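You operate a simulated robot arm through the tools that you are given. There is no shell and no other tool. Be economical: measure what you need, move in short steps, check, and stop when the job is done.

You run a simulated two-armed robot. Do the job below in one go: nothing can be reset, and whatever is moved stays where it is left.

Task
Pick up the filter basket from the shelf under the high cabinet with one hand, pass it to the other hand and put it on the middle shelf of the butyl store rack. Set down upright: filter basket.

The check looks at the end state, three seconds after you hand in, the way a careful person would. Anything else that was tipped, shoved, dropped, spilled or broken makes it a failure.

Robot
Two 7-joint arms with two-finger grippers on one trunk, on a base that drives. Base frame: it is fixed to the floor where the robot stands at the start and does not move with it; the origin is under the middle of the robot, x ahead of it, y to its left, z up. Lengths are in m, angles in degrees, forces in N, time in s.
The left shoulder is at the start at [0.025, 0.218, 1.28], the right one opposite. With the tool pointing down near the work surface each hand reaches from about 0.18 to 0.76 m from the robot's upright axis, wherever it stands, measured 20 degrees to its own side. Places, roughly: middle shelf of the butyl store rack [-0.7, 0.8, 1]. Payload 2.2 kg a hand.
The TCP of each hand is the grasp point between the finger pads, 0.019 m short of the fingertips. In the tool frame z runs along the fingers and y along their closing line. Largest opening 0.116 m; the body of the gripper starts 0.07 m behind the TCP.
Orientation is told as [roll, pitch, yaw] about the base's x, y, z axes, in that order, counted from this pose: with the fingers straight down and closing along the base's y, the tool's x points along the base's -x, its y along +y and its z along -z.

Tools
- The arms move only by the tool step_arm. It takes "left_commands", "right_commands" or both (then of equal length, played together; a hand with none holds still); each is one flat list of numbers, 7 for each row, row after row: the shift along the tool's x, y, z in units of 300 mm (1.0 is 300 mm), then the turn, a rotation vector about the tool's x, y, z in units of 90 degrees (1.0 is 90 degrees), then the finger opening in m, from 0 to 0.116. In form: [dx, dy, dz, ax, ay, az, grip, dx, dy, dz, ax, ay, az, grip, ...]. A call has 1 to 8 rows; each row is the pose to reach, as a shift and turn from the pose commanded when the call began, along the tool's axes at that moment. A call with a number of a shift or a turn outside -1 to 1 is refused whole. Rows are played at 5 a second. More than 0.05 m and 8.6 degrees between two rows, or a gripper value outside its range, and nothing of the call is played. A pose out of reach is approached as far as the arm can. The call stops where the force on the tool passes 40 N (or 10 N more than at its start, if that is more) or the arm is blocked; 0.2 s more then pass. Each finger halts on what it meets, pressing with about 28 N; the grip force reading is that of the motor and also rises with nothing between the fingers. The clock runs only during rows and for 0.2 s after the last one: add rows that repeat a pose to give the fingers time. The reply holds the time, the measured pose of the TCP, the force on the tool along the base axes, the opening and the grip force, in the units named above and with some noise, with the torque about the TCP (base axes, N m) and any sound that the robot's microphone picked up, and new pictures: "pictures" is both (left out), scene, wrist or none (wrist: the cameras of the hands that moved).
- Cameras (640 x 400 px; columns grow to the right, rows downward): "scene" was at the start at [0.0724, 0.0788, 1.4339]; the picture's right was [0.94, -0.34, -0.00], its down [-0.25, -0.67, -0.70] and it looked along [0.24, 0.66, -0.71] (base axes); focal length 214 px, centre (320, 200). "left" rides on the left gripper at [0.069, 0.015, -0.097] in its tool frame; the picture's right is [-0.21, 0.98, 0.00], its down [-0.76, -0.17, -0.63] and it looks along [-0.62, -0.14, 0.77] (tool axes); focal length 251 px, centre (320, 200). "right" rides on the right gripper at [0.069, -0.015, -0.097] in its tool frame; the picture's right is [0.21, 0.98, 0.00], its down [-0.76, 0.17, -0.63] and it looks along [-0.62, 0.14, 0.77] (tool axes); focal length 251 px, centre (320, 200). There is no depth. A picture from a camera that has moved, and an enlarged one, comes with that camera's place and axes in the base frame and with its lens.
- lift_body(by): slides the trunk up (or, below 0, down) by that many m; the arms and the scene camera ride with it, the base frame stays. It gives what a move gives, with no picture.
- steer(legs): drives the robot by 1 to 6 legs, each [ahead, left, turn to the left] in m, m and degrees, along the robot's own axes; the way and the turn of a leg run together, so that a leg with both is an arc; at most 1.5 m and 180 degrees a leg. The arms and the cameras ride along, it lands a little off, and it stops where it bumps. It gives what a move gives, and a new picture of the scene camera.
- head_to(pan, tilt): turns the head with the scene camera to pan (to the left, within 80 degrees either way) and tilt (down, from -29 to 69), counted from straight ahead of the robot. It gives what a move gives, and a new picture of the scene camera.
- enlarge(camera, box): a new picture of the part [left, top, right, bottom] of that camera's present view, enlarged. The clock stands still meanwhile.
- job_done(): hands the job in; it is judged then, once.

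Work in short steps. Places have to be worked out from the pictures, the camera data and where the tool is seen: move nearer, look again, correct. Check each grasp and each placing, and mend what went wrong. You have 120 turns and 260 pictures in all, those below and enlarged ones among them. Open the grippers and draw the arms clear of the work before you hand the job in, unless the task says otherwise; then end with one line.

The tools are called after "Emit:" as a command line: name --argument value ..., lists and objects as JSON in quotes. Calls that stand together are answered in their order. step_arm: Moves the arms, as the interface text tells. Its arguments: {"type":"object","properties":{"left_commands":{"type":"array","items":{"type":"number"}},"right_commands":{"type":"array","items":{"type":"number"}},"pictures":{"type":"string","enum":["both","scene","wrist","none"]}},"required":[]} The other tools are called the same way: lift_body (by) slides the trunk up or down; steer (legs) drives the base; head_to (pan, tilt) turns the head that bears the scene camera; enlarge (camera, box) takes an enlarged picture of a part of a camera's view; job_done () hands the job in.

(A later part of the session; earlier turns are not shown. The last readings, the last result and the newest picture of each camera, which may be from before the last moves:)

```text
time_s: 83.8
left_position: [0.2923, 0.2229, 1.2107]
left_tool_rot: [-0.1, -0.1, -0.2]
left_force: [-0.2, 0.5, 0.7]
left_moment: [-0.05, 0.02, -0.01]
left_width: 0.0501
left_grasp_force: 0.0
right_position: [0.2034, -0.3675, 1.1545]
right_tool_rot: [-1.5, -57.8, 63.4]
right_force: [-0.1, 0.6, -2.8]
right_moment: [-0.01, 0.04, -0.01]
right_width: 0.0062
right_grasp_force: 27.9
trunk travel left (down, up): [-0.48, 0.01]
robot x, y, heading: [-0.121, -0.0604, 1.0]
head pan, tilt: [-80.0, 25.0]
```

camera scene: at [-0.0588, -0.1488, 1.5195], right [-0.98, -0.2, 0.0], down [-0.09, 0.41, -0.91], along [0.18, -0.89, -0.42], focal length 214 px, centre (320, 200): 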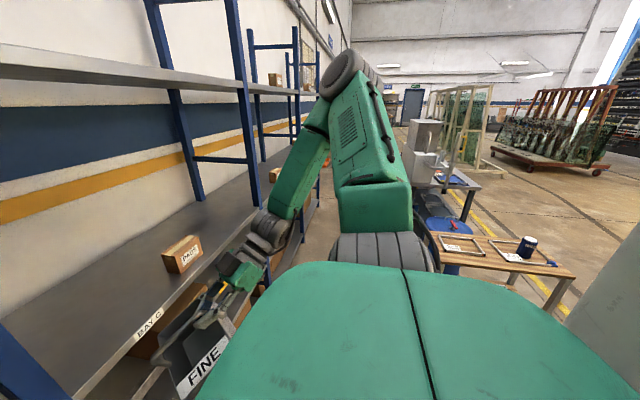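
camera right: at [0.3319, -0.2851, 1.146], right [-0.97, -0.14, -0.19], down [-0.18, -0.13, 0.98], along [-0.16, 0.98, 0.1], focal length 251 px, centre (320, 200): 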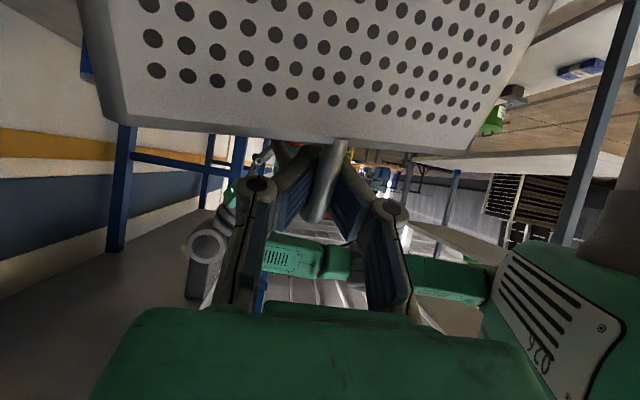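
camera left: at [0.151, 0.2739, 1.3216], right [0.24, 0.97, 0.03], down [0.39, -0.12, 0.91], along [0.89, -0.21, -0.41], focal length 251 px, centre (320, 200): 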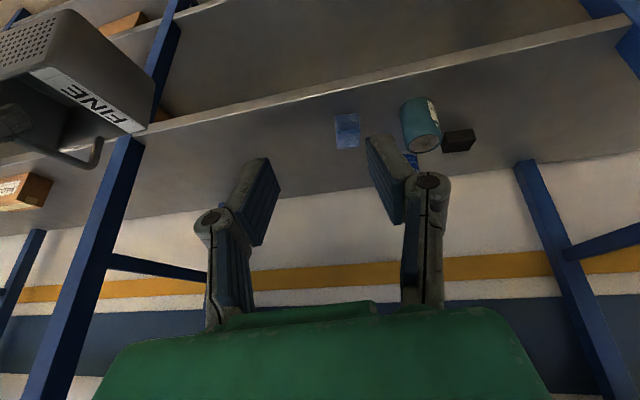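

Left is tucked. Now the right hand moves to front centre, yawing to face straight ahead with the basket.

Emit:
step_arm --right_commands '[-0.059, 0.029, 0.077, 0.073, 0.001, 0.046, 0, -0.118, 0.058, 0.154, 0.146, 0.002, 0.092, 0, -0.177, 0.087, 0.232, 0.219, 0.004, 0.138, 0, -0.236, 0.116, 0.309, 0.292, 0.005, 0.184, 0, -0.295, 0.145, 0.386, 0.364, 0.006, 0.229, 0, -0.354, 0.174, 0.463, 0.437, 0.007, 0.275, 0, -0.413, 0.203, 0.541, 0.51, 0.009, 0.321, 0, -0.472, 0.232, 0.618, 0.583, 0.01, 0.367, 0]' --left_commands '[0.04, 0, 0, 0, 0, 0, 0.05, 0.08, 0, 0, 0, 0, 0, 0.05, 0.12, 0, 0, 0, 0, 0, 0.05, 0.16, 0, 0, 0, 0, 0, 0.05, 0.2, 0, 0, 0, 0, 0, 0.05, 0.2, 0, 0, 0, 0, 0, 0.05, 0.2, 0, 0, 0, 0, 0, 0.05, 0.2, 0, 0, 0, 0, 0, 0.05]'

Emit:
head_to --pan -20 --tilt 35

```text
time_s: 85.6
left_position: [0.2356, 0.2059, 1.2146]
left_tool_rot: [0.7, 0.0, -0.3]
left_force: [0.1, -0.2, -0.9]
left_moment: [0.01, 0.0, 0.04]
left_width: 0.0503
left_grasp_force: 0.0
right_position: [0.3184, -0.2691, 1.1786]
right_tool_rot: [6.8, -43.6, -0.3]
right_force: [-0.8, 0.9, -1.9]
right_moment: [0.05, -0.07, 0.03]
right_width: 0.0061
right_grasp_force: 28.2
right hand out of reach, approached as far as the arm can: row 1, 2, 3, 4, 5, 6, 7, 8
trunk travel left (down, up): [-0.48, 0.01]
robot x, y, heading: [-0.1257, -0.0638, 1.0]
head pan, tilt: [-80.0, 25.0]
stopped in row 8 (right hand): the arm was blocked; the commanded pose is now the measured one
camera scene: at [-0.0683, -0.1654, 1.5216], right [-1.0, -0.08, 0.0], down [-0.04, 0.4, -0.92], along [0.07, -0.91, -0.4], focal length 214 px, centre (320, 200)
camera right: at [0.2021, -0.295, 1.1971], right [-0.23, 0.97, -0.06], down [0.1, 0.09, 0.99], along [0.97, 0.22, -0.12], focal length 251 px, centre (320, 200)
camera left: at [0.1682, 0.2185, 1.3106], right [0.22, 0.98, 0.01], down [0.76, -0.18, 0.63], along [0.62, -0.13, -0.78], focal length 251 px, centre (320, 200)
```

scene: 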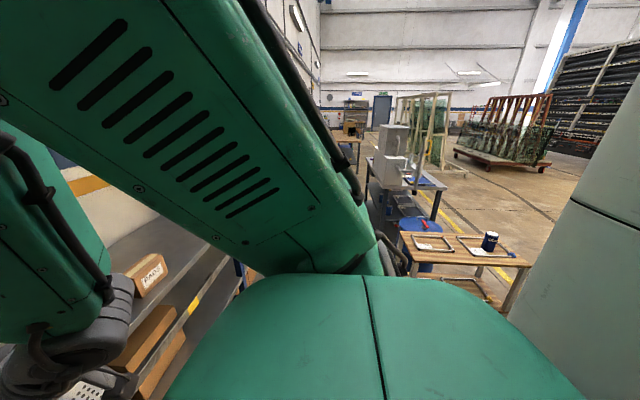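
right: 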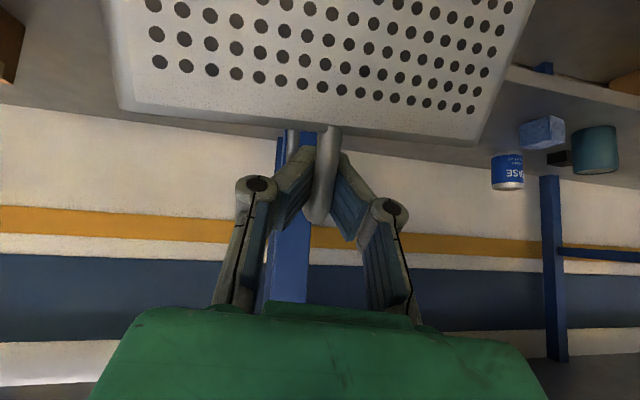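
left: 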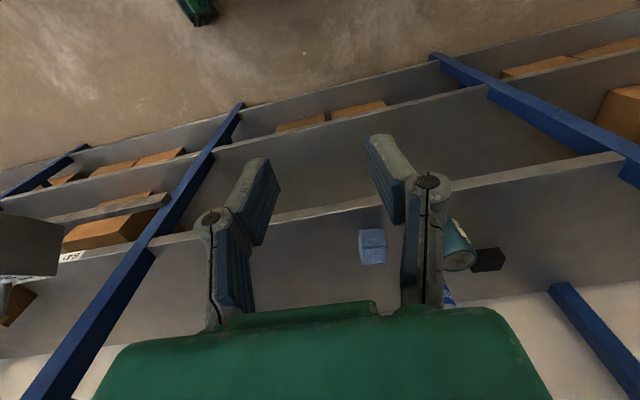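

```text
time_s: 86.9
left_position: [0.2351, 0.2183, 1.2101]
left_tool_rot: [-0.1, -0.1, -0.3]
left_force: [-0.5, 0.8, -0.7]
left_moment: [-0.01, -0.02, 0.03]
left_width: 0.0499
left_grasp_force: 0.1
right_position: [0.3152, -0.2531, 1.1813]
right_tool_rot: [5.9, -43.8, 1.2]
right_force: [0.8, 0.6, -2.8]
right_moment: [0.03, 0.02, -0.01]
right_width: 0.006
right_grasp_force: 28.3
trunk travel left (down, up): [-0.48, 0.01]
robot x, y, heading: [-0.1193, -0.0651, 1.5]
head pan, tilt: [-20.0, 35.0]
camera scene: at [-0.0703, -0.1447, 1.5217], right [-1.0, -0.08, 0.0], down [-0.04, 0.4, -0.92], along [0.08, -0.91, -0.4], focal length 214 px, centre (320, 200)
```

scene: 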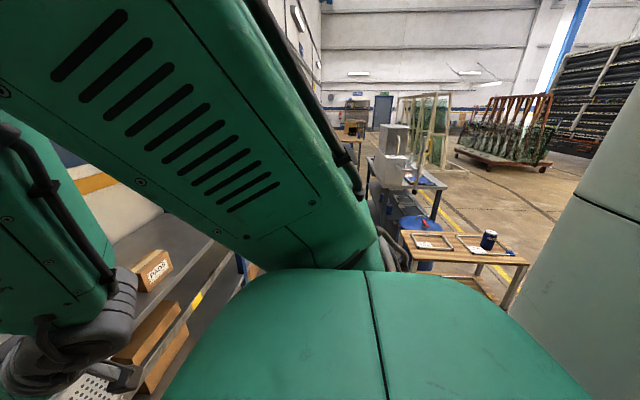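

The right arm is compact now, with its elbow in front; the head just can't pan past the arm. I park the head to the left, then strafe right by 0.25 m to have turning room away from the rack post.

Emit:
head_to --pan -80 --tilt 25

Emit:
steer --legs '[[0, -0.25, 0]]'

```text
time_s: 88.2
left_position: [0.2363, 0.2052, 1.2143]
left_tool_rot: [0.6, -0.1, -0.5]
left_force: [-0.6, -0.5, -0.6]
left_moment: [-0.02, -0.01, 0.01]
left_width: 0.0497
left_grasp_force: 0.0
right_position: [0.3164, -0.2664, 1.1796]
right_tool_rot: [6.2, -43.9, 0.4]
right_force: [-0.7, -0.1, -3.2]
right_moment: [0.03, 0.0, 0.02]
right_width: 0.006
right_grasp_force: 27.7
trunk travel left (down, up): [-0.48, 0.01]
robot x, y, heading: [-0.1208, -0.0648, 1.1]
head pan, tilt: [-80.0, 25.0]
camera scene: at [-0.0704, -0.1602, 1.5207], right [-1.0, -0.08, 0.0], down [-0.04, 0.41, -0.91], along [0.08, -0.91, -0.41], focal length 214 px, centre (320, 200)
```

scene: 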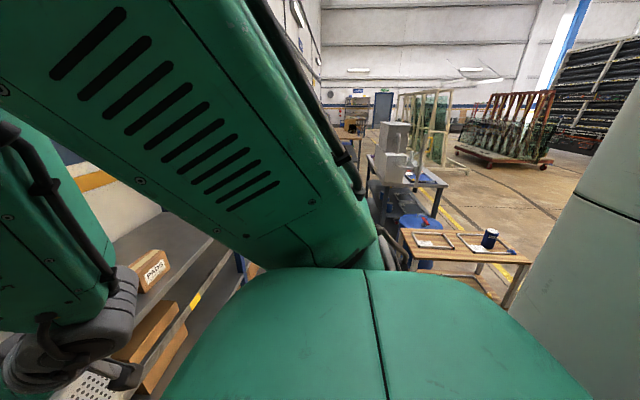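

```text
time_s: 90.0
left_position: [0.2413, -0.0456, 1.2152]
left_tool_rot: [0.7, -0.1, -0.7]
left_force: [0.9, 0.1, -0.6]
left_moment: [0.06, 0.03, 0.02]
left_width: 0.0501
left_grasp_force: 0.1
right_position: [0.3203, -0.5172, 1.1798]
right_tool_rot: [6.3, -43.9, 0.2]
right_force: [0.3, -0.9, -3.3]
right_moment: [0.0, 0.02, 0.02]
right_width: 0.0061
right_grasp_force: 28.0
trunk travel left (down, up): [-0.48, 0.01]
robot x, y, heading: [-0.117, -0.3154, 0.7]
head pan, tilt: [-80.0, 25.0]
camera scene: at [-0.0664, -0.4103, 1.5213], right [-1.0, -0.08, 0.0], down [-0.03, 0.4, -0.91], along [0.07, -0.91, -0.4], focal length 214 px, centre (320, 200)
```

scene: 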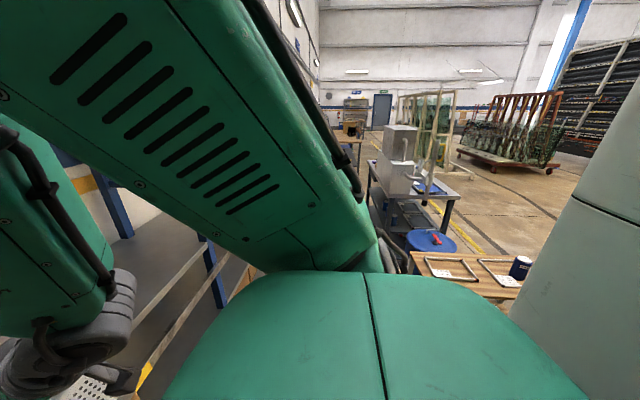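

The slab at the right is part of the robot itself. The space is clear, so I turn left in two parts.

Emit:
steer --legs '[[0, 0, 60]]'

```text
time_s: 93.0
left_position: [-0.1672, 0.1292, 1.2157]
left_tool_rot: [0.6, -0.2, 58.7]
left_force: [-0.1, 0.1, -0.2]
left_moment: [0.02, 0.02, -0.04]
left_width: 0.05
left_grasp_force: 0.2
right_position: [0.2784, -0.045, 1.1761]
right_tool_rot: [6.4, -43.6, 59.4]
right_force: [0.3, 0.5, -3.1]
right_moment: [0.02, 0.0, 0.02]
right_width: 0.006
right_grasp_force: 28.1
trunk travel left (down, up): [-0.48, 0.01]
robot x, y, heading: [-0.1211, -0.3159, 60.5]
head pan, tilt: [-80.0, 25.0]
camera scene: at [-0.0093, -0.3194, 1.5211], right [-0.44, -0.9, 0.0], down [-0.37, 0.17, -0.91], along [0.82, -0.4, -0.41], focal length 214 px, centre (320, 200)
```

scene: 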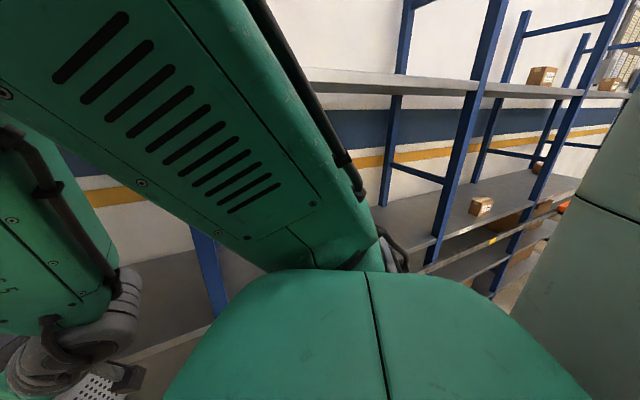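

No contact. Continuing the turn to 180°.

Emit:
steer --legs '[[0, 0, 60]]'

Emit:
steer --legs '[[0, 0, 59]]'

```text
time_s: 96.2
left_position: [-0.534, -0.1553, 1.2155]
left_tool_rot: [0.5, -0.3, 120.8]
left_force: [0.5, 0.1, 0.0]
left_moment: [0.0, 0.0, 0.03]
left_width: 0.0501
left_grasp_force: 0.1
right_position: [-0.1703, 0.1558, 1.1771]
right_tool_rot: [6.3, -43.2, 121.3]
right_force: [1.0, -0.9, -3.2]
right_moment: [-0.01, -0.01, 0.0]
right_width: 0.0061
right_grasp_force: 27.8
trunk travel left (down, up): [-0.48, 0.01]
robot x, y, heading: [-0.1175, -0.3152, 122.2]
head pan, tilt: [-80.0, 25.0]
camera scene: at [-0.0652, -0.2249, 1.5212], right [0.59, -0.81, 0.0], down [-0.33, -0.24, -0.91], along [0.74, 0.54, -0.4], focal length 214 px, centre (320, 200)
```

scene: 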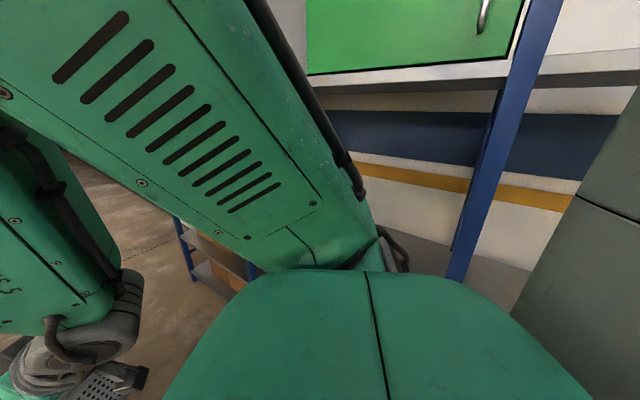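

```text
time_s: 99.3
left_position: [-0.4564, -0.604, 1.2165]
left_tool_rot: [0.6, -0.4, -178.1]
left_force: [-0.1, -0.4, -1.4]
left_moment: [0.0, -0.02, 0.01]
left_width: 0.0501
left_grasp_force: 0.0
right_position: [-0.5526, -0.1346, 1.1743]
right_tool_rot: [6.4, -43.0, -177.4]
right_force: [-0.3, -0.2, -3.5]
right_moment: [0.02, 0.01, 0.02]
right_width: 0.0063
right_grasp_force: 28.2
trunk travel left (down, up): [-0.48, 0.01]
robot x, y, heading: [-0.1156, -0.3156, -176.4]
head pan, tilt: [-80.0, 25.0]
camera scene: at [-0.1707, -0.2273, 1.5212], right [0.99, 0.13, 0.0], down [0.05, -0.4, -0.91], along [-0.12, 0.91, -0.41], focal length 214 px, centre (320, 200)
```

scene: 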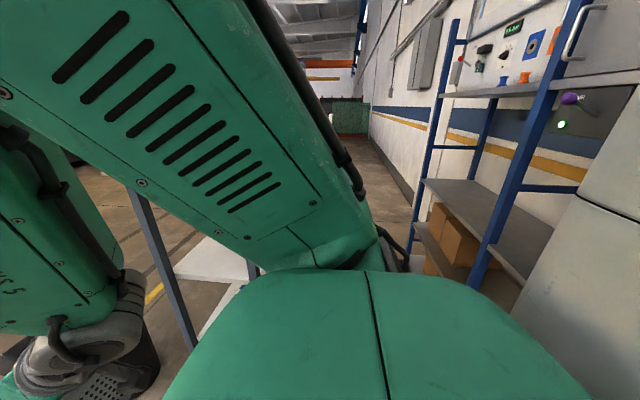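

I'm facing the rack's side of the corridor. Next I back up to x≈0.19 with the heading corrected, so the basket clears the rack front, before strafing right along it.

Emit:
steer --legs '[[-0.31, 0, -3.6]]'

```text
time_s: 101.4
left_position: [-0.156, -0.575, 1.2153]
left_tool_rot: [0.4, -0.4, 178.7]
left_force: [0.4, 0.0, 0.1]
left_moment: [0.03, 0.01, -0.01]
left_width: 0.0498
left_grasp_force: 0.1
right_position: [-0.2269, -0.0985, 1.1749]
right_tool_rot: [6.6, -43.0, 179.1]
right_force: [-1.2, -0.6, -3.6]
right_moment: [0.01, -0.02, 0.03]
right_width: 0.006
right_grasp_force: 28.1
trunk travel left (down, up): [-0.48, 0.01]
robot x, y, heading: [0.1984, -0.3056, -179.8]
head pan, tilt: [-80.0, 25.0]
camera scene: at [0.1471, -0.2144, 1.521], right [1.0, 0.07, 0.0], down [0.03, -0.4, -0.91], along [-0.06, 0.91, -0.41], focal length 214 px, centre (320, 200)
```

scene: 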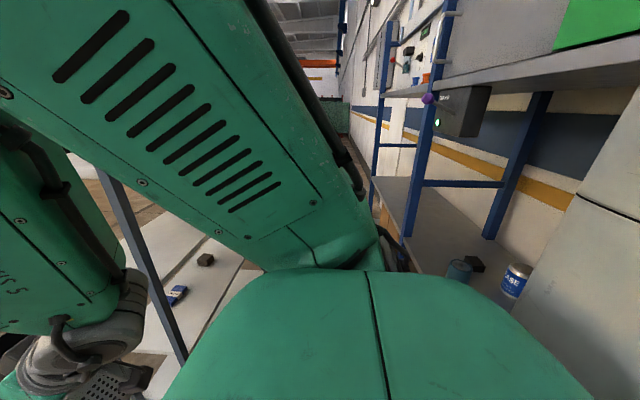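

No bump, and the post is at x≈−0.47, so the basket has clearance. Strafing right along the corridor in two steps.

Emit:
steer --legs '[[0, -0.4, 0]]'

Emit:
steer --legs '[[0, -0.4, 0]]'

```text
time_s: 103.9
left_position: [-0.1547, -0.1814, 1.2153]
left_tool_rot: [0.1, -0.6, 178.4]
left_force: [0.6, 0.4, 0.3]
left_moment: [-0.04, -0.01, 0.01]
left_width: 0.0502
left_grasp_force: 0.1
right_position: [-0.2268, 0.2905, 1.18]
right_tool_rot: [5.4, -43.8, 180.0]
right_force: [-0.4, 3.0, -5.5]
right_moment: [-0.07, 0.17, 0.17]
right_width: 0.0061
right_grasp_force: 28.1
trunk travel left (down, up): [-0.48, 0.01]
robot x, y, heading: [0.1979, 0.0919, 179.9]
head pan, tilt: [-80.0, 25.0]
camera scene: at [0.1495, 0.1657, 1.5223], right [1.0, 0.07, 0.0], down [0.03, -0.39, -0.92], along [-0.06, 0.92, -0.39], focal length 214 px, centre (320, 200)
```

scene: 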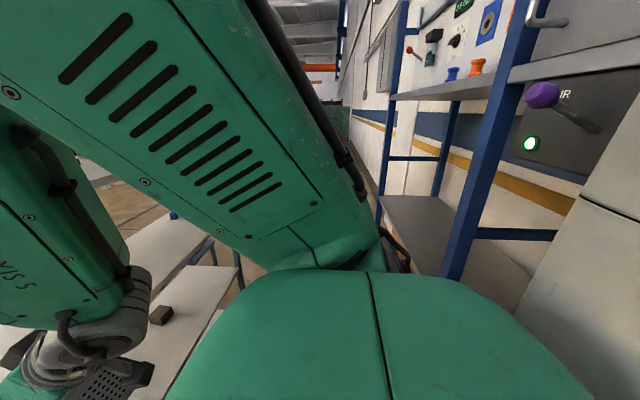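

```text
time_s: 106.4
left_position: [-0.1512, 0.2221, 1.2159]
left_tool_rot: [0.0, -0.6, 178.2]
left_force: [-0.1, 0.5, 0.2]
left_moment: [-0.06, 0.05, 0.02]
left_width: 0.05
left_grasp_force: 0.1
right_position: [-0.2249, 0.6923, 1.1818]
right_tool_rot: [5.6, -44.2, 179.7]
right_force: [-1.6, 0.5, -2.5]
right_moment: [0.02, -0.05, -0.02]
right_width: 0.0061
right_grasp_force: 28.1
trunk travel left (down, up): [-0.48, 0.01]
robot x, y, heading: [0.199, 0.4985, 179.6]
head pan, tilt: [-80.0, 25.0]
camera scene: at [0.1524, 0.57, 1.5226], right [1.0, 0.06, 0.0], down [0.03, -0.39, -0.92], along [-0.05, 0.92, -0.39], focal length 214 px, centre (320, 200)
```

scene: 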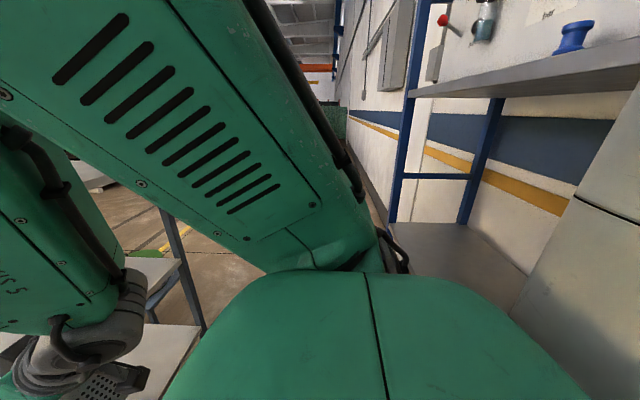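

In front of the rack, hand at y≈0.69. I look through both wrist cameras.

Emit:
enlarge --camera "right" --box '[0, 0, 640, 400]'

Emit:
enlarge --camera "left" --box '[0, 0, 640, 400]'

```text
1.00 times, centred on (320, 200) of right (not enlarged: the box is as wide or as high as the picture)
camera zoom: at [-0.1098, 0.7168, 1.2001], right [0.22, -0.97, -0.08], down [-0.09, -0.1, 0.99], along [-0.97, -0.21, -0.11], focal length 251 px, centre (320, 200)
```

zoom: 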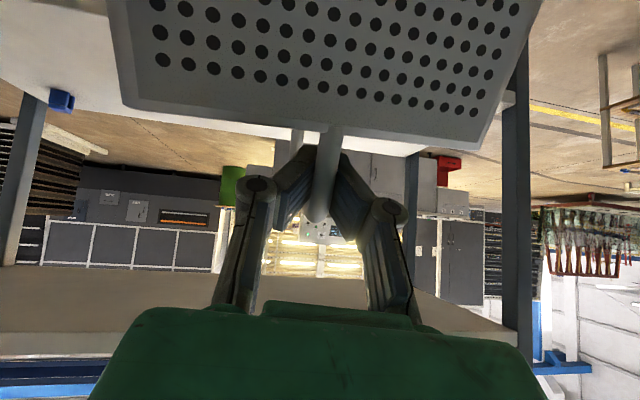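

```text
1.00 times, centred on (320, 200) of left (not enlarged: the box is as wide or as high as the picture)
camera zoom: at [-0.0807, 0.2032, 1.3112], right [-0.24, -0.97, 0.0], down [-0.74, 0.19, 0.64], along [-0.62, 0.16, -0.77], focal length 251 px, centre (320, 200)
```

zoom: 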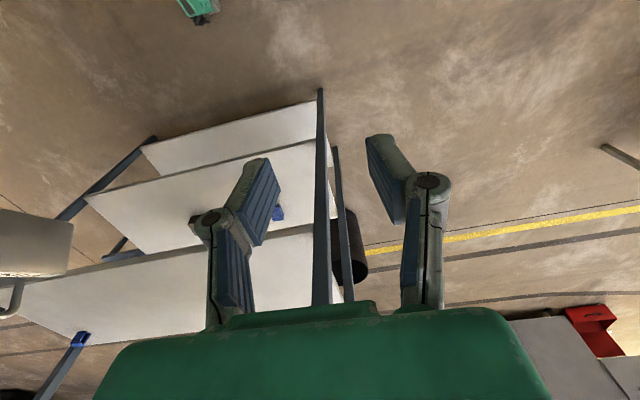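

Intersecting rays, the middle shelf surface is at z≈0.93, front edge x≈−0.475, y≈0.3–1.3; the shelf above is at ≈1.35. I turn the left hand's camera toward the basket to judge its tilt from the side.

Emit:
step_arm --left_commands '[0, 0, 0, 0, 0, 0.09, 0.05, 0, 0, 0, 0, 0, 0.18, 0.05, 0, 0, 0, 0, 0, 0.27, 0.05, 0, 0, 0, 0, 0, 0.36, 0.05, 0, 0, 0, 0, 0, 0.45, 0.05, 0, 0, 0, 0, 0, 0.53, 0.05, 0, 0, 0, 0, 0, 0.53, 0.05]' --pictures "wrist"

```text
time_s: 108.0
left_position: [-0.1493, 0.2441, 1.2218]
left_tool_rot: [1.1, 0.3, 130.4]
left_force: [0.0, -0.2, -0.5]
left_moment: [-0.01, 0.0, 0.01]
left_width: 0.05
left_grasp_force: 0.0
right_position: [-0.2235, 0.7137, 1.1749]
right_tool_rot: [8.0, -43.7, 178.1]
right_force: [1.0, 0.0, -4.1]
right_moment: [0.01, 0.01, -0.01]
right_width: 0.006
right_grasp_force: 28.3
trunk travel left (down, up): [-0.48, 0.01]
robot x, y, heading: [0.198, 0.5006, 179.6]
head pan, tilt: [-80.0, 25.0]
camera left: at [-0.1143, 0.1811, 1.3187], right [-0.88, -0.47, 0.02], down [-0.36, 0.69, 0.63], along [-0.31, 0.55, -0.78], focal length 251 px, centre (320, 200)
```

left: 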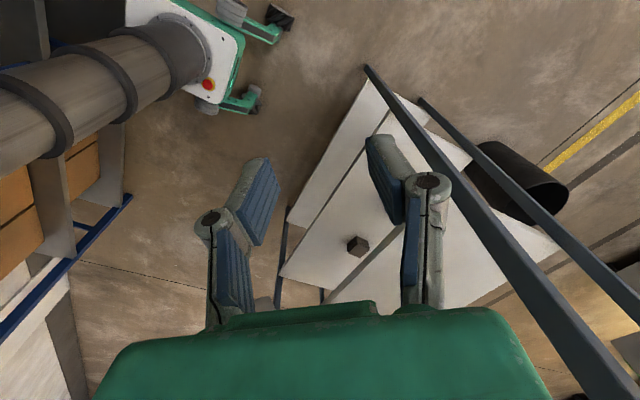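

The basket is hidden under the gripper body; I tilt the left hand up to see it.

Emit:
step_arm --left_commands '[0, 0, 0, 0, -0.09, 0, 0.05, 0, 0, 0, 0, -0.18, 0, 0.05, 0, 0, 0, 0, -0.27, 0, 0.05, 0, 0, 0, 0, -0.36, 0, 0.05, 0, 0, 0, 0, -0.45, 0, 0.05, 0, 0, 0, 0, -0.45, 0, 0.05]' --pictures "wrist"

```text
time_s: 109.4
left_position: [-0.1765, 0.2243, 1.2226]
left_tool_rot: [1.0, -40.7, 129.8]
left_force: [0.4, -0.8, -1.0]
left_moment: [0.02, 0.0, 0.02]
left_width: 0.05
left_grasp_force: 0.1
left hand out of reach, approached as far as the arm can: row 4, 5, 6
right_position: [-0.2271, 0.7022, 1.1817]
right_tool_rot: [6.2, -44.8, 179.9]
right_force: [0.0, -0.3, -3.3]
right_moment: [0.01, 0.0, -0.01]
right_width: 0.0061
right_grasp_force: 28.2
trunk travel left (down, up): [-0.48, 0.01]
robot x, y, heading: [0.201, 0.4999, 179.8]
head pan, tilt: [-80.0, 25.0]
camera left: at [-0.1114, 0.1259, 1.2507], right [-0.85, -0.51, 0.15], down [0.03, 0.24, 0.97], along [-0.53, 0.83, -0.19], focal length 251 px, centre (320, 200)
```

left: 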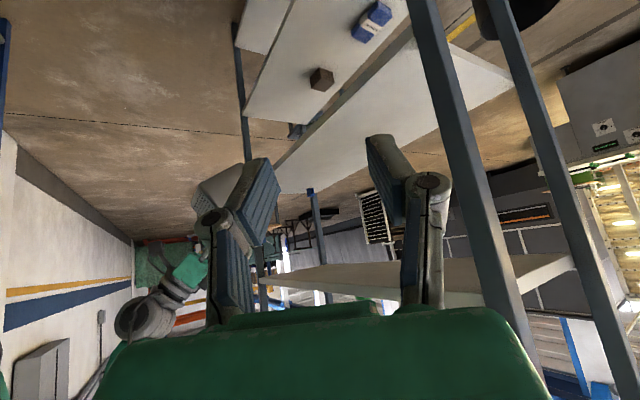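

Yawing slightly more to put the basket between the left fingers' view.

Emit:
step_arm --left_commands '[0, 0, 0, 0.065, 0, 0.076, 0.09, 0, 0, 0, 0.13, 0, 0.152, 0.09, 0, 0, 0, 0.17, 0, 0.2, 0.09, 0, 0, 0, 0.17, 0, 0.2, 0.09]' --pictures "wrist"

Emit:
enlarge --camera "left" --box '[190, 90, 430, 300]'

```text
refused: row 1 steps farther than a row can; nothing moved
```

```text
1.90 times, centred on (310, 195) of left
camera zoom: at [-0.1114, 0.1259, 1.2507], right [-0.85, -0.51, 0.15], down [0.03, 0.24, 0.97], along [-0.53, 0.83, -0.19], focal length 479 px, centre (339, 210)
```

zoom: 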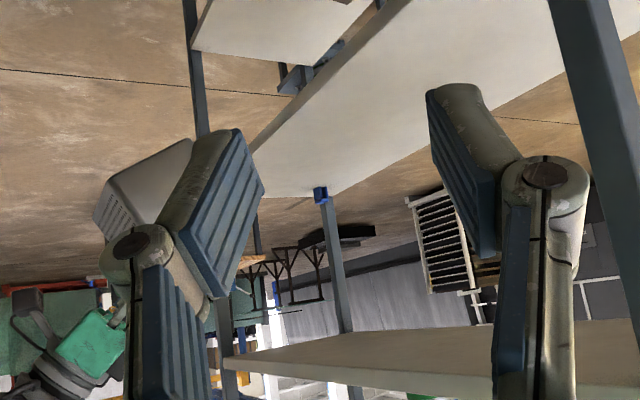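

Emit:
step_arm --left_commands '[0, 0, 0, 0.045, 0, 0.053, 0.06, 0, 0, 0, 0.09, 0, 0.106, 0.07, 0, 0, 0, 0.13, 0, 0.152, 0.08, 0, 0, 0, 0.17, 0, 0.2, 0.09, 0, 0, 0, 0.17, 0, 0.2, 0.09]' --pictures "wrist"

Emit:
enlarge --camera "left" --box '[190, 90, 430, 300]'

```text
time_s: 110.6
left_position: [-0.1751, 0.2376, 1.2253]
left_tool_rot: [1.3, -39.8, 106.0]
left_force: [-0.3, -0.2, -0.3]
left_moment: [-0.05, 0.05, 0.03]
left_width: 0.0899
left_grasp_force: 0.1
right_position: [-0.2257, 0.713, 1.1797]
right_tool_rot: [7.5, -44.4, 178.6]
right_force: [-0.6, 0.1, -3.2]
right_moment: [-0.03, -0.04, 0.03]
right_width: 0.006
right_grasp_force: 27.5
trunk travel left (down, up): [-0.48, 0.01]
robot x, y, heading: [0.1971, 0.4994, 179.7]
head pan, tilt: [-80.0, 25.0]
camera left: at [-0.1553, 0.1216, 1.2556], right [-0.98, -0.12, 0.15], down [0.12, 0.22, 0.97], along [-0.15, 0.97, -0.2], focal length 251 px, centre (320, 200)
```

left: 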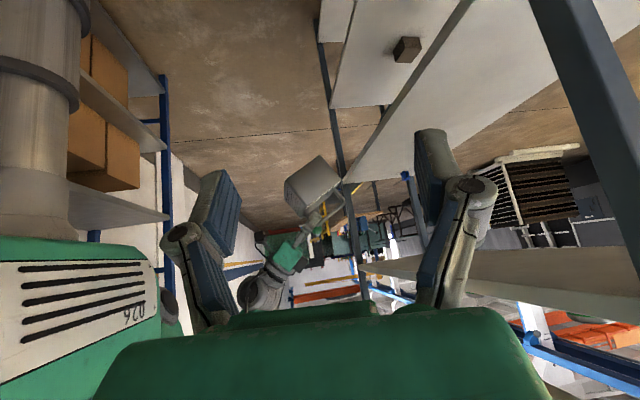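

```text
1.90 times, centred on (310, 195) of left
camera zoom: at [-0.1553, 0.1216, 1.2556], right [-0.98, -0.12, 0.15], down [0.12, 0.22, 0.97], along [-0.15, 0.97, -0.2], focal length 479 px, centre (339, 210)
```

zoom: 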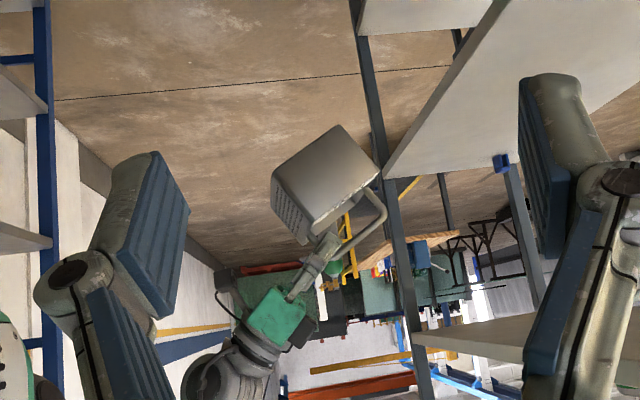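

Very useful side view: the basket is pitched nose-down (away from the robot) by about 27°. I pitch the right hand up by that much while extending 10 cm forward, still in front of the rack.

Emit:
step_arm --right_commands '[-0.048, -0.004, 0.046, 0, -0.06, 0, 0, -0.095, -0.008, 0.093, 0, -0.12, 0, 0, -0.143, -0.013, 0.139, 0, -0.18, 0, 0, -0.19, -0.017, 0.186, 0, -0.24, 0, 0, -0.238, -0.021, 0.232, 0, -0.3, 0, 0, -0.238, -0.021, 0.232, 0, -0.3, 0, 0]' --pictures "wrist"

Emit:
enlarge --camera "left" --box '[190, 90, 430, 300]'

```text
time_s: 112.0
left_position: [-0.1757, 0.2228, 1.2224]
left_tool_rot: [1.0, -40.5, 106.2]
left_force: [0.5, 0.6, 0.8]
left_moment: [0.01, 0.02, -0.02]
left_width: 0.09
left_grasp_force: 0.1
right_position: [-0.3332, 0.7828, 1.2289]
right_tool_rot: [24.4, -69.4, 160.7]
right_force: [-0.5, -1.2, -3.2]
right_moment: [0.01, -0.04, -0.06]
right_width: 0.0061
right_grasp_force: 28.0
right hand out of reach, approached as far as the arm can: row 1, 2, 3, 4, 5, 6
trunk travel left (down, up): [-0.48, 0.01]
robot x, y, heading: [0.1999, 0.4928, 179.6]
head pan, tilt: [-80.0, 25.0]
camera right: at [-0.2208, 0.8005, 1.1919], right [0.13, -0.99, -0.06], down [0.36, -0.01, 0.93], along [-0.92, -0.15, 0.35], focal length 251 px, centre (320, 200)
```

right: 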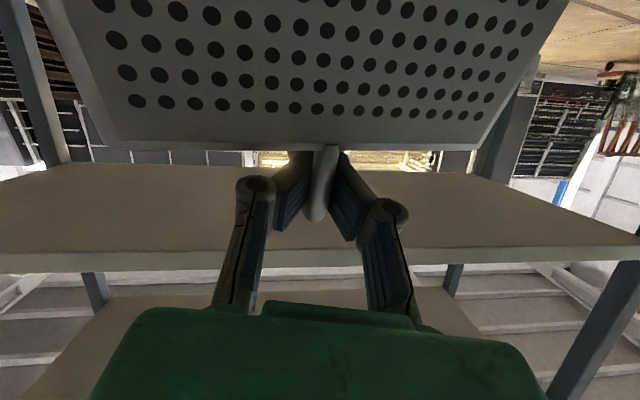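

```text
1.90 times, centred on (310, 195) of left
camera zoom: at [-0.1551, 0.1062, 1.2519], right [-0.98, -0.13, 0.15], down [0.12, 0.21, 0.97], along [-0.16, 0.97, -0.19], focal length 479 px, centre (339, 210)
```

zoom: 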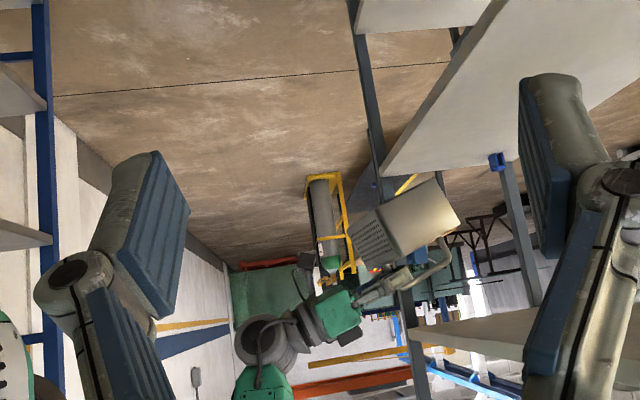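

Tilt has dropped to ~18°; the rest can level by gentle contact. I lower the trunk 7 cm and drive 15 cm nearer, keeping the basket between the shelves.

Emit:
lift_body --by -0.07

Emit:
steer --legs '[[0.15, 0, 0]]'

Emit:
enlarge --camera "left" --box '[160, 50, 640, 350]'

Emit:
enlarge --camera "right" --box '[0, 0, 640, 400]'

```text
time_s: 113.1
left_position: [-0.1755, 0.2245, 1.1534]
left_tool_rot: [1.2, -40.3, 106.2]
left_force: [0.5, 0.0, -0.2]
left_moment: [-0.02, 0.0, -0.03]
left_width: 0.09
left_grasp_force: 0.0
right_position: [-0.3325, 0.7857, 1.1542]
right_tool_rot: [23.4, -69.1, 161.7]
right_force: [0.4, 0.5, -2.8]
right_moment: [0.0, -0.05, -0.01]
right_width: 0.006
right_grasp_force: 28.3
trunk travel left (down, up): [-0.41, 0.08]
robot x, y, heading: [0.1984, 0.4986, 179.8]
head pan, tilt: [-80.0, 25.0]
```

```text
time_s: 114.5
left_position: [-0.3254, 0.2339, 1.155]
left_tool_rot: [1.3, -40.0, 105.9]
left_force: [1.3, 0.2, 0.3]
left_moment: [0.0, 0.0, -0.04]
left_width: 0.0898
left_grasp_force: 0.0
right_position: [-0.4806, 0.796, 1.1485]
right_tool_rot: [23.9, -68.5, 160.7]
right_force: [0.5, 0.7, -2.7]
right_moment: [0.01, -0.06, -0.04]
right_width: 0.0059
right_grasp_force: 28.2
trunk travel left (down, up): [-0.41, 0.08]
robot x, y, heading: [0.0515, 0.5007, 179.4]
head pan, tilt: [-80.0, 25.0]
camera scene: at [-0.0065, 0.591, 1.4494], right [0.99, 0.16, 0.0], down [0.07, -0.42, -0.91], along [-0.15, 0.89, -0.42], focal length 214 px, centre (320, 200)
```

scene: 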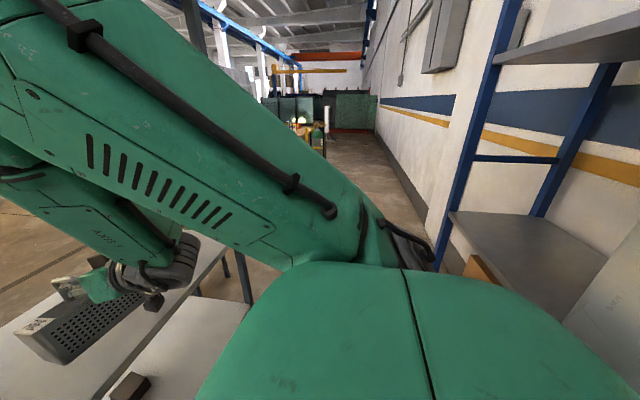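

```text
1.33 times, centred on (400, 200) of left
camera zoom: at [-0.3062, 0.1178, 1.1846], right [-0.98, -0.12, 0.16], down [0.13, 0.22, 0.97], along [-0.15, 0.97, -0.2], focal length 335 px, centre (213, 200)
```

zoom: 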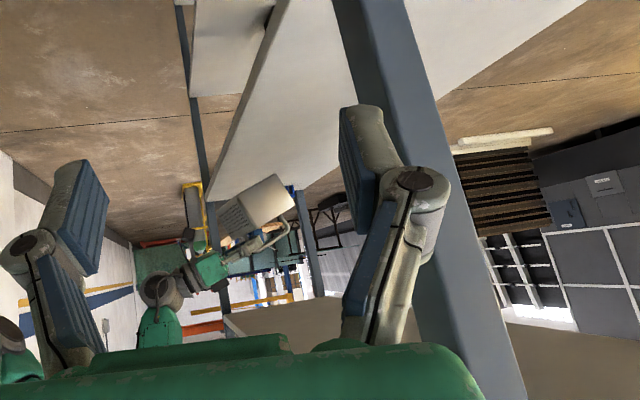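

```text
1.00 times, centred on (320, 200) of right (not enlarged: the box is as wide or as high as the picture)
camera zoom: at [-0.3673, 0.8134, 1.1138], right [0.13, -0.99, -0.05], down [0.34, -0.01, 0.94], along [-0.93, -0.14, 0.34], focal length 251 px, centre (320, 200)
```

zoom: 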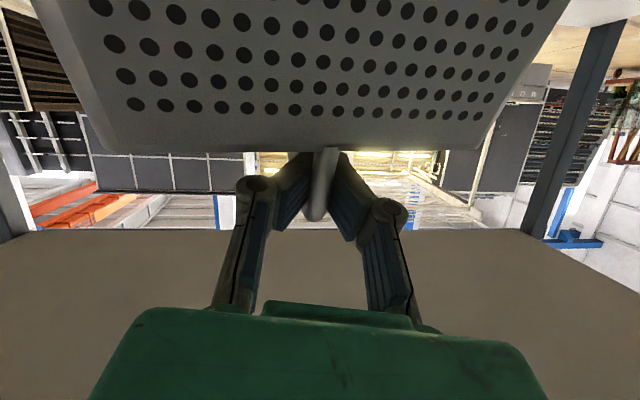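

The basket is entering above the middle shelf. I pull the left hand back from the rack post first, then drive the last 9 cm.

Emit:
step_arm --left_commands '[0.028, -0.128, -0.026, 0, 0, 0, 0.09, 0.056, -0.255, -0.053, 0, 0, 0, 0.09, 0.084, -0.383, -0.079, 0, 0, 0, 0.09, 0.084, -0.383, -0.079, 0, 0, 0, 0.09]' --pictures "none"

Emit:
steer --legs '[[0.1, 0, 0]]'

Emit:
enlarge --camera "left" --box '[240, 90, 480, 300]'

Emit:
enlarge --camera "scene" --box '[0, 200, 280, 400]'

```text
time_s: 115.5
left_position: [-0.2546, 0.2106, 1.1662]
left_tool_rot: [1.5, -40.1, 105.8]
left_force: [1.1, -0.3, 0.0]
left_moment: [0.0, 0.0, -0.01]
left_width: 0.0899
left_grasp_force: 0.1
left hand out of reach, approached as far as the arm can: row 2, 3, 4
right_position: [-0.4786, 0.7985, 1.148]
right_tool_rot: [24.2, -68.5, 160.4]
right_force: [0.6, -1.1, -3.8]
right_moment: [0.01, -0.04, -0.01]
right_width: 0.0061
right_grasp_force: 28.0
trunk travel left (down, up): [-0.41, 0.08]
robot x, y, heading: [0.0481, 0.5023, 179.5]
head pan, tilt: [-80.0, 25.0]
```

```text
time_s: 116.6
left_position: [-0.3564, 0.2087, 1.1646]
left_tool_rot: [1.3, -40.3, 105.8]
left_force: [-0.4, 0.5, 0.1]
left_moment: [0.0, -0.03, -0.02]
left_width: 0.0899
left_grasp_force: 0.1
right_position: [-0.5796, 0.7977, 1.1499]
right_tool_rot: [24.1, -68.5, 160.4]
right_force: [-0.7, 0.1, -3.2]
right_moment: [-0.01, -0.06, -0.01]
right_width: 0.0061
right_grasp_force: 28.3
trunk travel left (down, up): [-0.41, 0.08]
robot x, y, heading: [-0.0518, 0.504, 179.4]
head pan, tilt: [-80.0, 25.0]
camera scene: at [-0.1074, 0.5882, 1.4496], right [0.99, 0.16, 0.0], down [0.07, -0.42, -0.91], along [-0.15, 0.89, -0.42], focal length 214 px, centre (320, 200)
```

scene: 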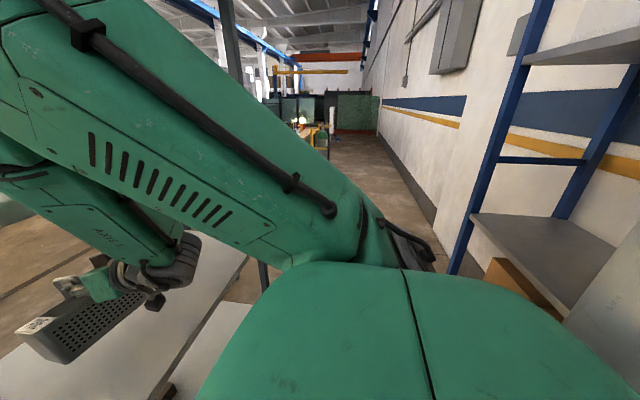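

```text
1.90 times, centred on (360, 195) of left
camera zoom: at [-0.3372, 0.0919, 1.1939], right [-0.98, -0.12, 0.16], down [0.13, 0.21, 0.97], along [-0.15, 0.97, -0.19], focal length 479 px, centre (244, 210)
```

zoom: 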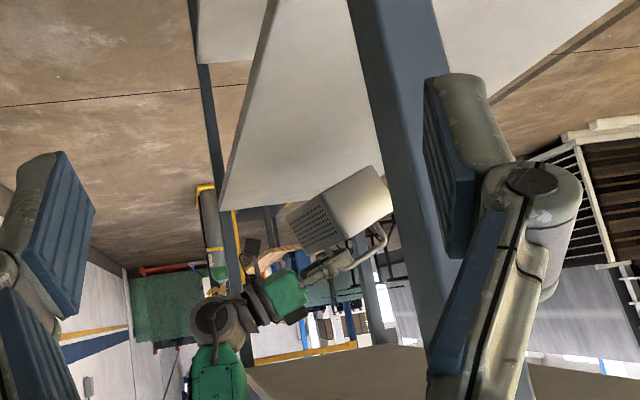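

```text
2.00 times, centred on (140, 300) of scene
camera zoom: at [-0.1074, 0.5882, 1.4496], right [0.99, 0.16, 0.0], down [0.07, -0.42, -0.91], along [-0.15, 0.89, -0.42], focal length 429 px, centre (680, 0)
```

zoom: 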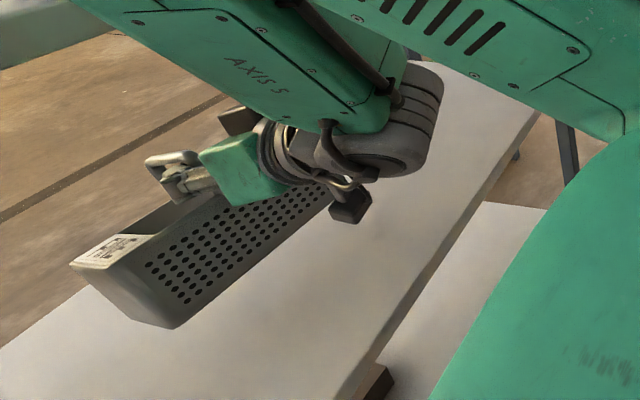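

The basket is well inside over the shelf. Lowering the trunk 5 cm, toward first contact of the far bottom edge.

Emit:
lift_body --by -0.045

Emit:
enlarge --camera "left" --box '[240, 90, 480, 300]'

```text
time_s: 117.5
left_position: [-0.3543, 0.2093, 1.12]
left_tool_rot: [1.4, -40.2, 105.7]
left_force: [0.2, 0.0, 0.0]
left_moment: [0.0, -0.01, 0.02]
left_width: 0.0901
left_grasp_force: 0.1
right_position: [-0.5777, 0.7995, 1.1053]
right_tool_rot: [24.4, -68.5, 160.1]
right_force: [-0.5, 0.8, -2.0]
right_moment: [0.04, -0.04, -0.01]
right_width: 0.0061
right_grasp_force: 27.5
trunk travel left (down, up): [-0.365, 0.125]
robot x, y, heading: [-0.0548, 0.4968, 179.2]
head pan, tilt: [-80.0, 25.0]
```

```text
1.90 times, centred on (360, 195) of left
camera zoom: at [-0.3356, 0.0929, 1.1498], right [-0.98, -0.12, 0.16], down [0.13, 0.21, 0.97], along [-0.15, 0.97, -0.19], focal length 479 px, centre (244, 210)
```

zoom: 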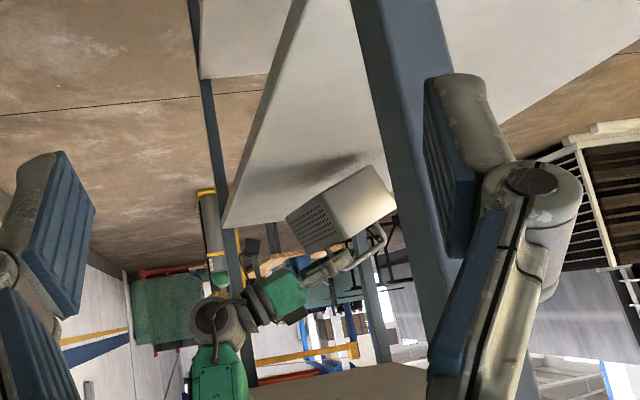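

The shadow closes in. Lowering in small steps while reading the force.

Emit:
lift_body --by -0.015

Emit:
lift_body --by -0.01

Emit:
enlarge --camera "left" --box '[280, 130, 420, 250]'

```text
time_s: 118.1
left_position: [-0.356, 0.2087, 1.1038]
left_tool_rot: [1.4, -40.1, 105.6]
left_force: [-0.5, -0.6, 0.2]
left_moment: [0.02, -0.03, 0.0]
left_width: 0.0903
left_grasp_force: 0.0
right_position: [-0.579, 0.7967, 1.0892]
right_tool_rot: [24.3, -68.5, 160.1]
right_force: [-0.6, 0.0, -3.5]
right_moment: [0.0, -0.07, 0.03]
right_width: 0.0
right_grasp_force: 27.7
trunk travel left (down, up): [-0.35, 0.14]
robot x, y, heading: [-0.052, 0.4996, 179.4]
head pan, tilt: [-80.0, 25.0]
```

```text
time_s: 118.7
left_position: [-0.3552, 0.2088, 1.0947]
left_tool_rot: [1.4, -40.2, 105.8]
left_force: [0.2, 0.4, 0.5]
left_moment: [-0.01, 0.02, -0.01]
left_width: 0.09
left_grasp_force: 0.0
right_position: [-0.579, 0.7979, 1.0789]
right_tool_rot: [24.2, -68.5, 160.2]
right_force: [-0.5, -0.1, -2.9]
right_moment: [0.0, 0.01, 0.0]
right_width: 0.0
right_grasp_force: 28.3
trunk travel left (down, up): [-0.34, 0.15]
robot x, y, heading: [-0.0533, 0.503, 179.5]
head pan, tilt: [-80.0, 25.0]
```

```text
3.33 times, centred on (350, 190) of left
camera zoom: at [-0.3363, 0.0928, 1.1244], right [-0.98, -0.12, 0.16], down [0.13, 0.21, 0.97], along [-0.15, 0.97, -0.2], focal length 838 px, centre (220, 233)
```

zoom: 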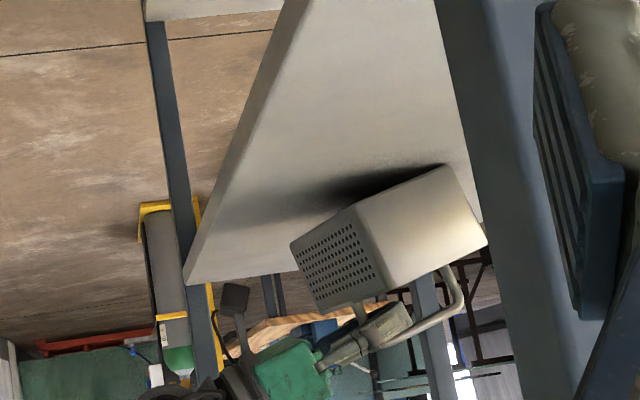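

Emit:
lift_body --by -0.012

Emit:
lift_body --by -0.01

Emit:
enlarge --camera "left" --box '[280, 130, 420, 250]'

```text
time_s: 119.3
left_position: [-0.3567, 0.208, 1.0829]
left_tool_rot: [1.3, -40.2, 105.8]
left_force: [-0.5, 0.8, -0.1]
left_moment: [0.01, -0.03, -0.02]
left_width: 0.0899
left_grasp_force: 0.1
right_position: [-0.5772, 0.7993, 1.0666]
right_tool_rot: [24.2, -68.4, 160.3]
right_force: [-0.4, -0.4, -3.5]
right_moment: [0.01, 0.0, -0.02]
right_width: 0.0063
right_grasp_force: 28.3
trunk travel left (down, up): [-0.328, 0.162]
robot x, y, heading: [-0.0525, 0.4986, 179.5]
head pan, tilt: [-80.0, 25.0]
```

```text
time_s: 119.9
left_position: [-0.3543, 0.208, 1.0733]
left_tool_rot: [1.4, -40.3, 105.8]
left_force: [-0.9, -0.2, 1.6]
left_moment: [-0.02, -0.03, -0.01]
left_width: 0.0895
left_grasp_force: 0.0
right_position: [-0.5788, 0.7989, 1.0577]
right_tool_rot: [24.2, -68.5, 160.1]
right_force: [-0.3, 0.2, -1.1]
right_moment: [0.0, -0.01, 0.01]
right_width: 0.0
right_grasp_force: 28.7
trunk travel left (down, up): [-0.318, 0.172]
robot x, y, heading: [-0.053, 0.5004, 179.4]
head pan, tilt: [-80.0, 25.0]
```

```text
3.33 times, centred on (350, 190) of left
camera zoom: at [-0.3359, 0.0927, 1.1025], right [-0.98, -0.12, 0.16], down [0.13, 0.21, 0.97], along [-0.15, 0.97, -0.19], focal length 838 px, centre (220, 233)
```

zoom: 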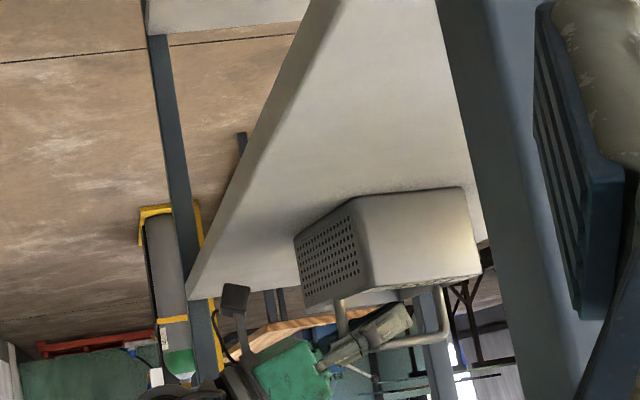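

The basket has levelled itself on the shelf and the load is nearly off the hand. A final 4 mm, then a slow release.

Emit:
lift_body --by -0.004

Emit:
step_arm --right_commands '[0, 0, 0, 0, 0, 0, 0.008, 0, 0, 0, 0, 0, 0, 0.014, 0, 0, 0, 0, 0, 0, 0.024, 0, 0, 0, 0, 0, 0, 0.04, 0, 0, 0, 0, 0, 0, 0.05, 0, 0, 0, 0, 0, 0, 0.05]'

Emit:
enlarge --camera "left" --box '[280, 130, 420, 250]'

```text
time_s: 120.4
left_position: [-0.3548, 0.2084, 1.0681]
left_tool_rot: [1.4, -40.2, 105.7]
left_force: [0.3, -0.4, -0.6]
left_moment: [0.01, -0.03, 0.0]
left_width: 0.0902
left_grasp_force: 0.1
right_position: [-0.5782, 0.7979, 1.0531]
right_tool_rot: [24.2, -68.4, 160.2]
right_force: [-0.5, 0.2, -0.7]
right_moment: [0.03, -0.02, 0.02]
right_width: 0.0
right_grasp_force: 28.4
trunk travel left (down, up): [-0.314, 0.176]
robot x, y, heading: [-0.0526, 0.4978, 179.3]
head pan, tilt: [-80.0, 25.0]
```

```text
time_s: 121.8
left_position: [-0.3558, 0.2086, 1.0696]
left_tool_rot: [1.4, -40.2, 105.6]
left_force: [0.1, 0.1, -0.2]
left_moment: [-0.02, -0.01, 0.0]
left_width: 0.0901
left_grasp_force: 0.0
right_position: [-0.5789, 0.7983, 1.0538]
right_tool_rot: [24.1, -68.6, 160.2]
right_force: [0.4, 0.4, 0.1]
right_moment: [0.01, 0.01, 0.01]
right_width: 0.0498
right_grasp_force: 0.0
trunk travel left (down, up): [-0.314, 0.176]
robot x, y, heading: [-0.0501, 0.499, 179.6]
head pan, tilt: [-80.0, 25.0]
camera scene: at [-0.1079, 0.5875, 1.3536], right [0.99, 0.16, 0.0], down [0.07, -0.41, -0.91], along [-0.15, 0.9, -0.42], focal length 214 px, centre (320, 200)
camera right: at [-0.4651, 0.8139, 1.0188], right [0.12, -0.99, -0.05], down [0.34, -0.01, 0.94], along [-0.93, -0.13, 0.34], focal length 251 px, centre (320, 200)
```

scene: 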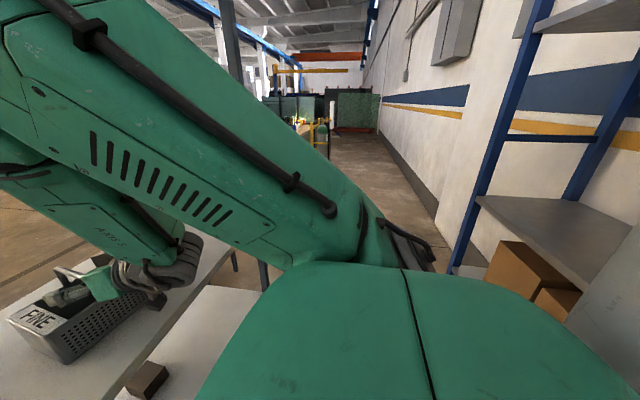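
right: 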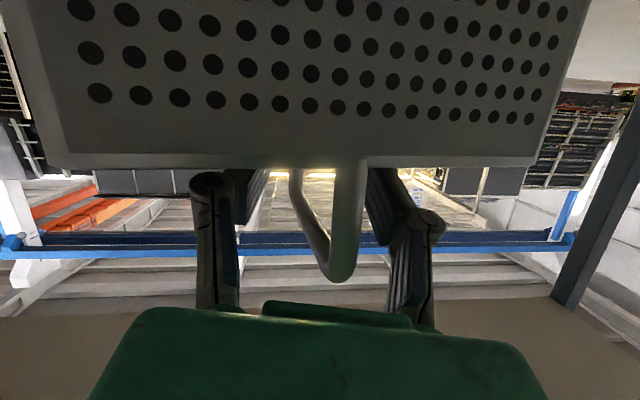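

```text
3.33 times, centred on (350, 190) of left
camera zoom: at [-0.3359, 0.0927, 1.0985], right [-0.98, -0.12, 0.16], down [0.13, 0.21, 0.97], along [-0.15, 0.97, -0.2], focal length 838 px, centre (220, 233)
```

zoom: 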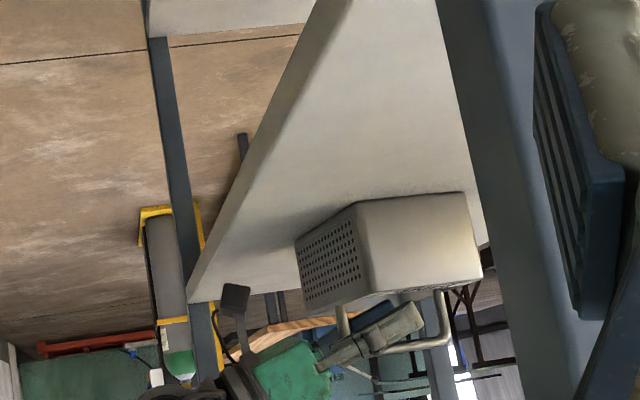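

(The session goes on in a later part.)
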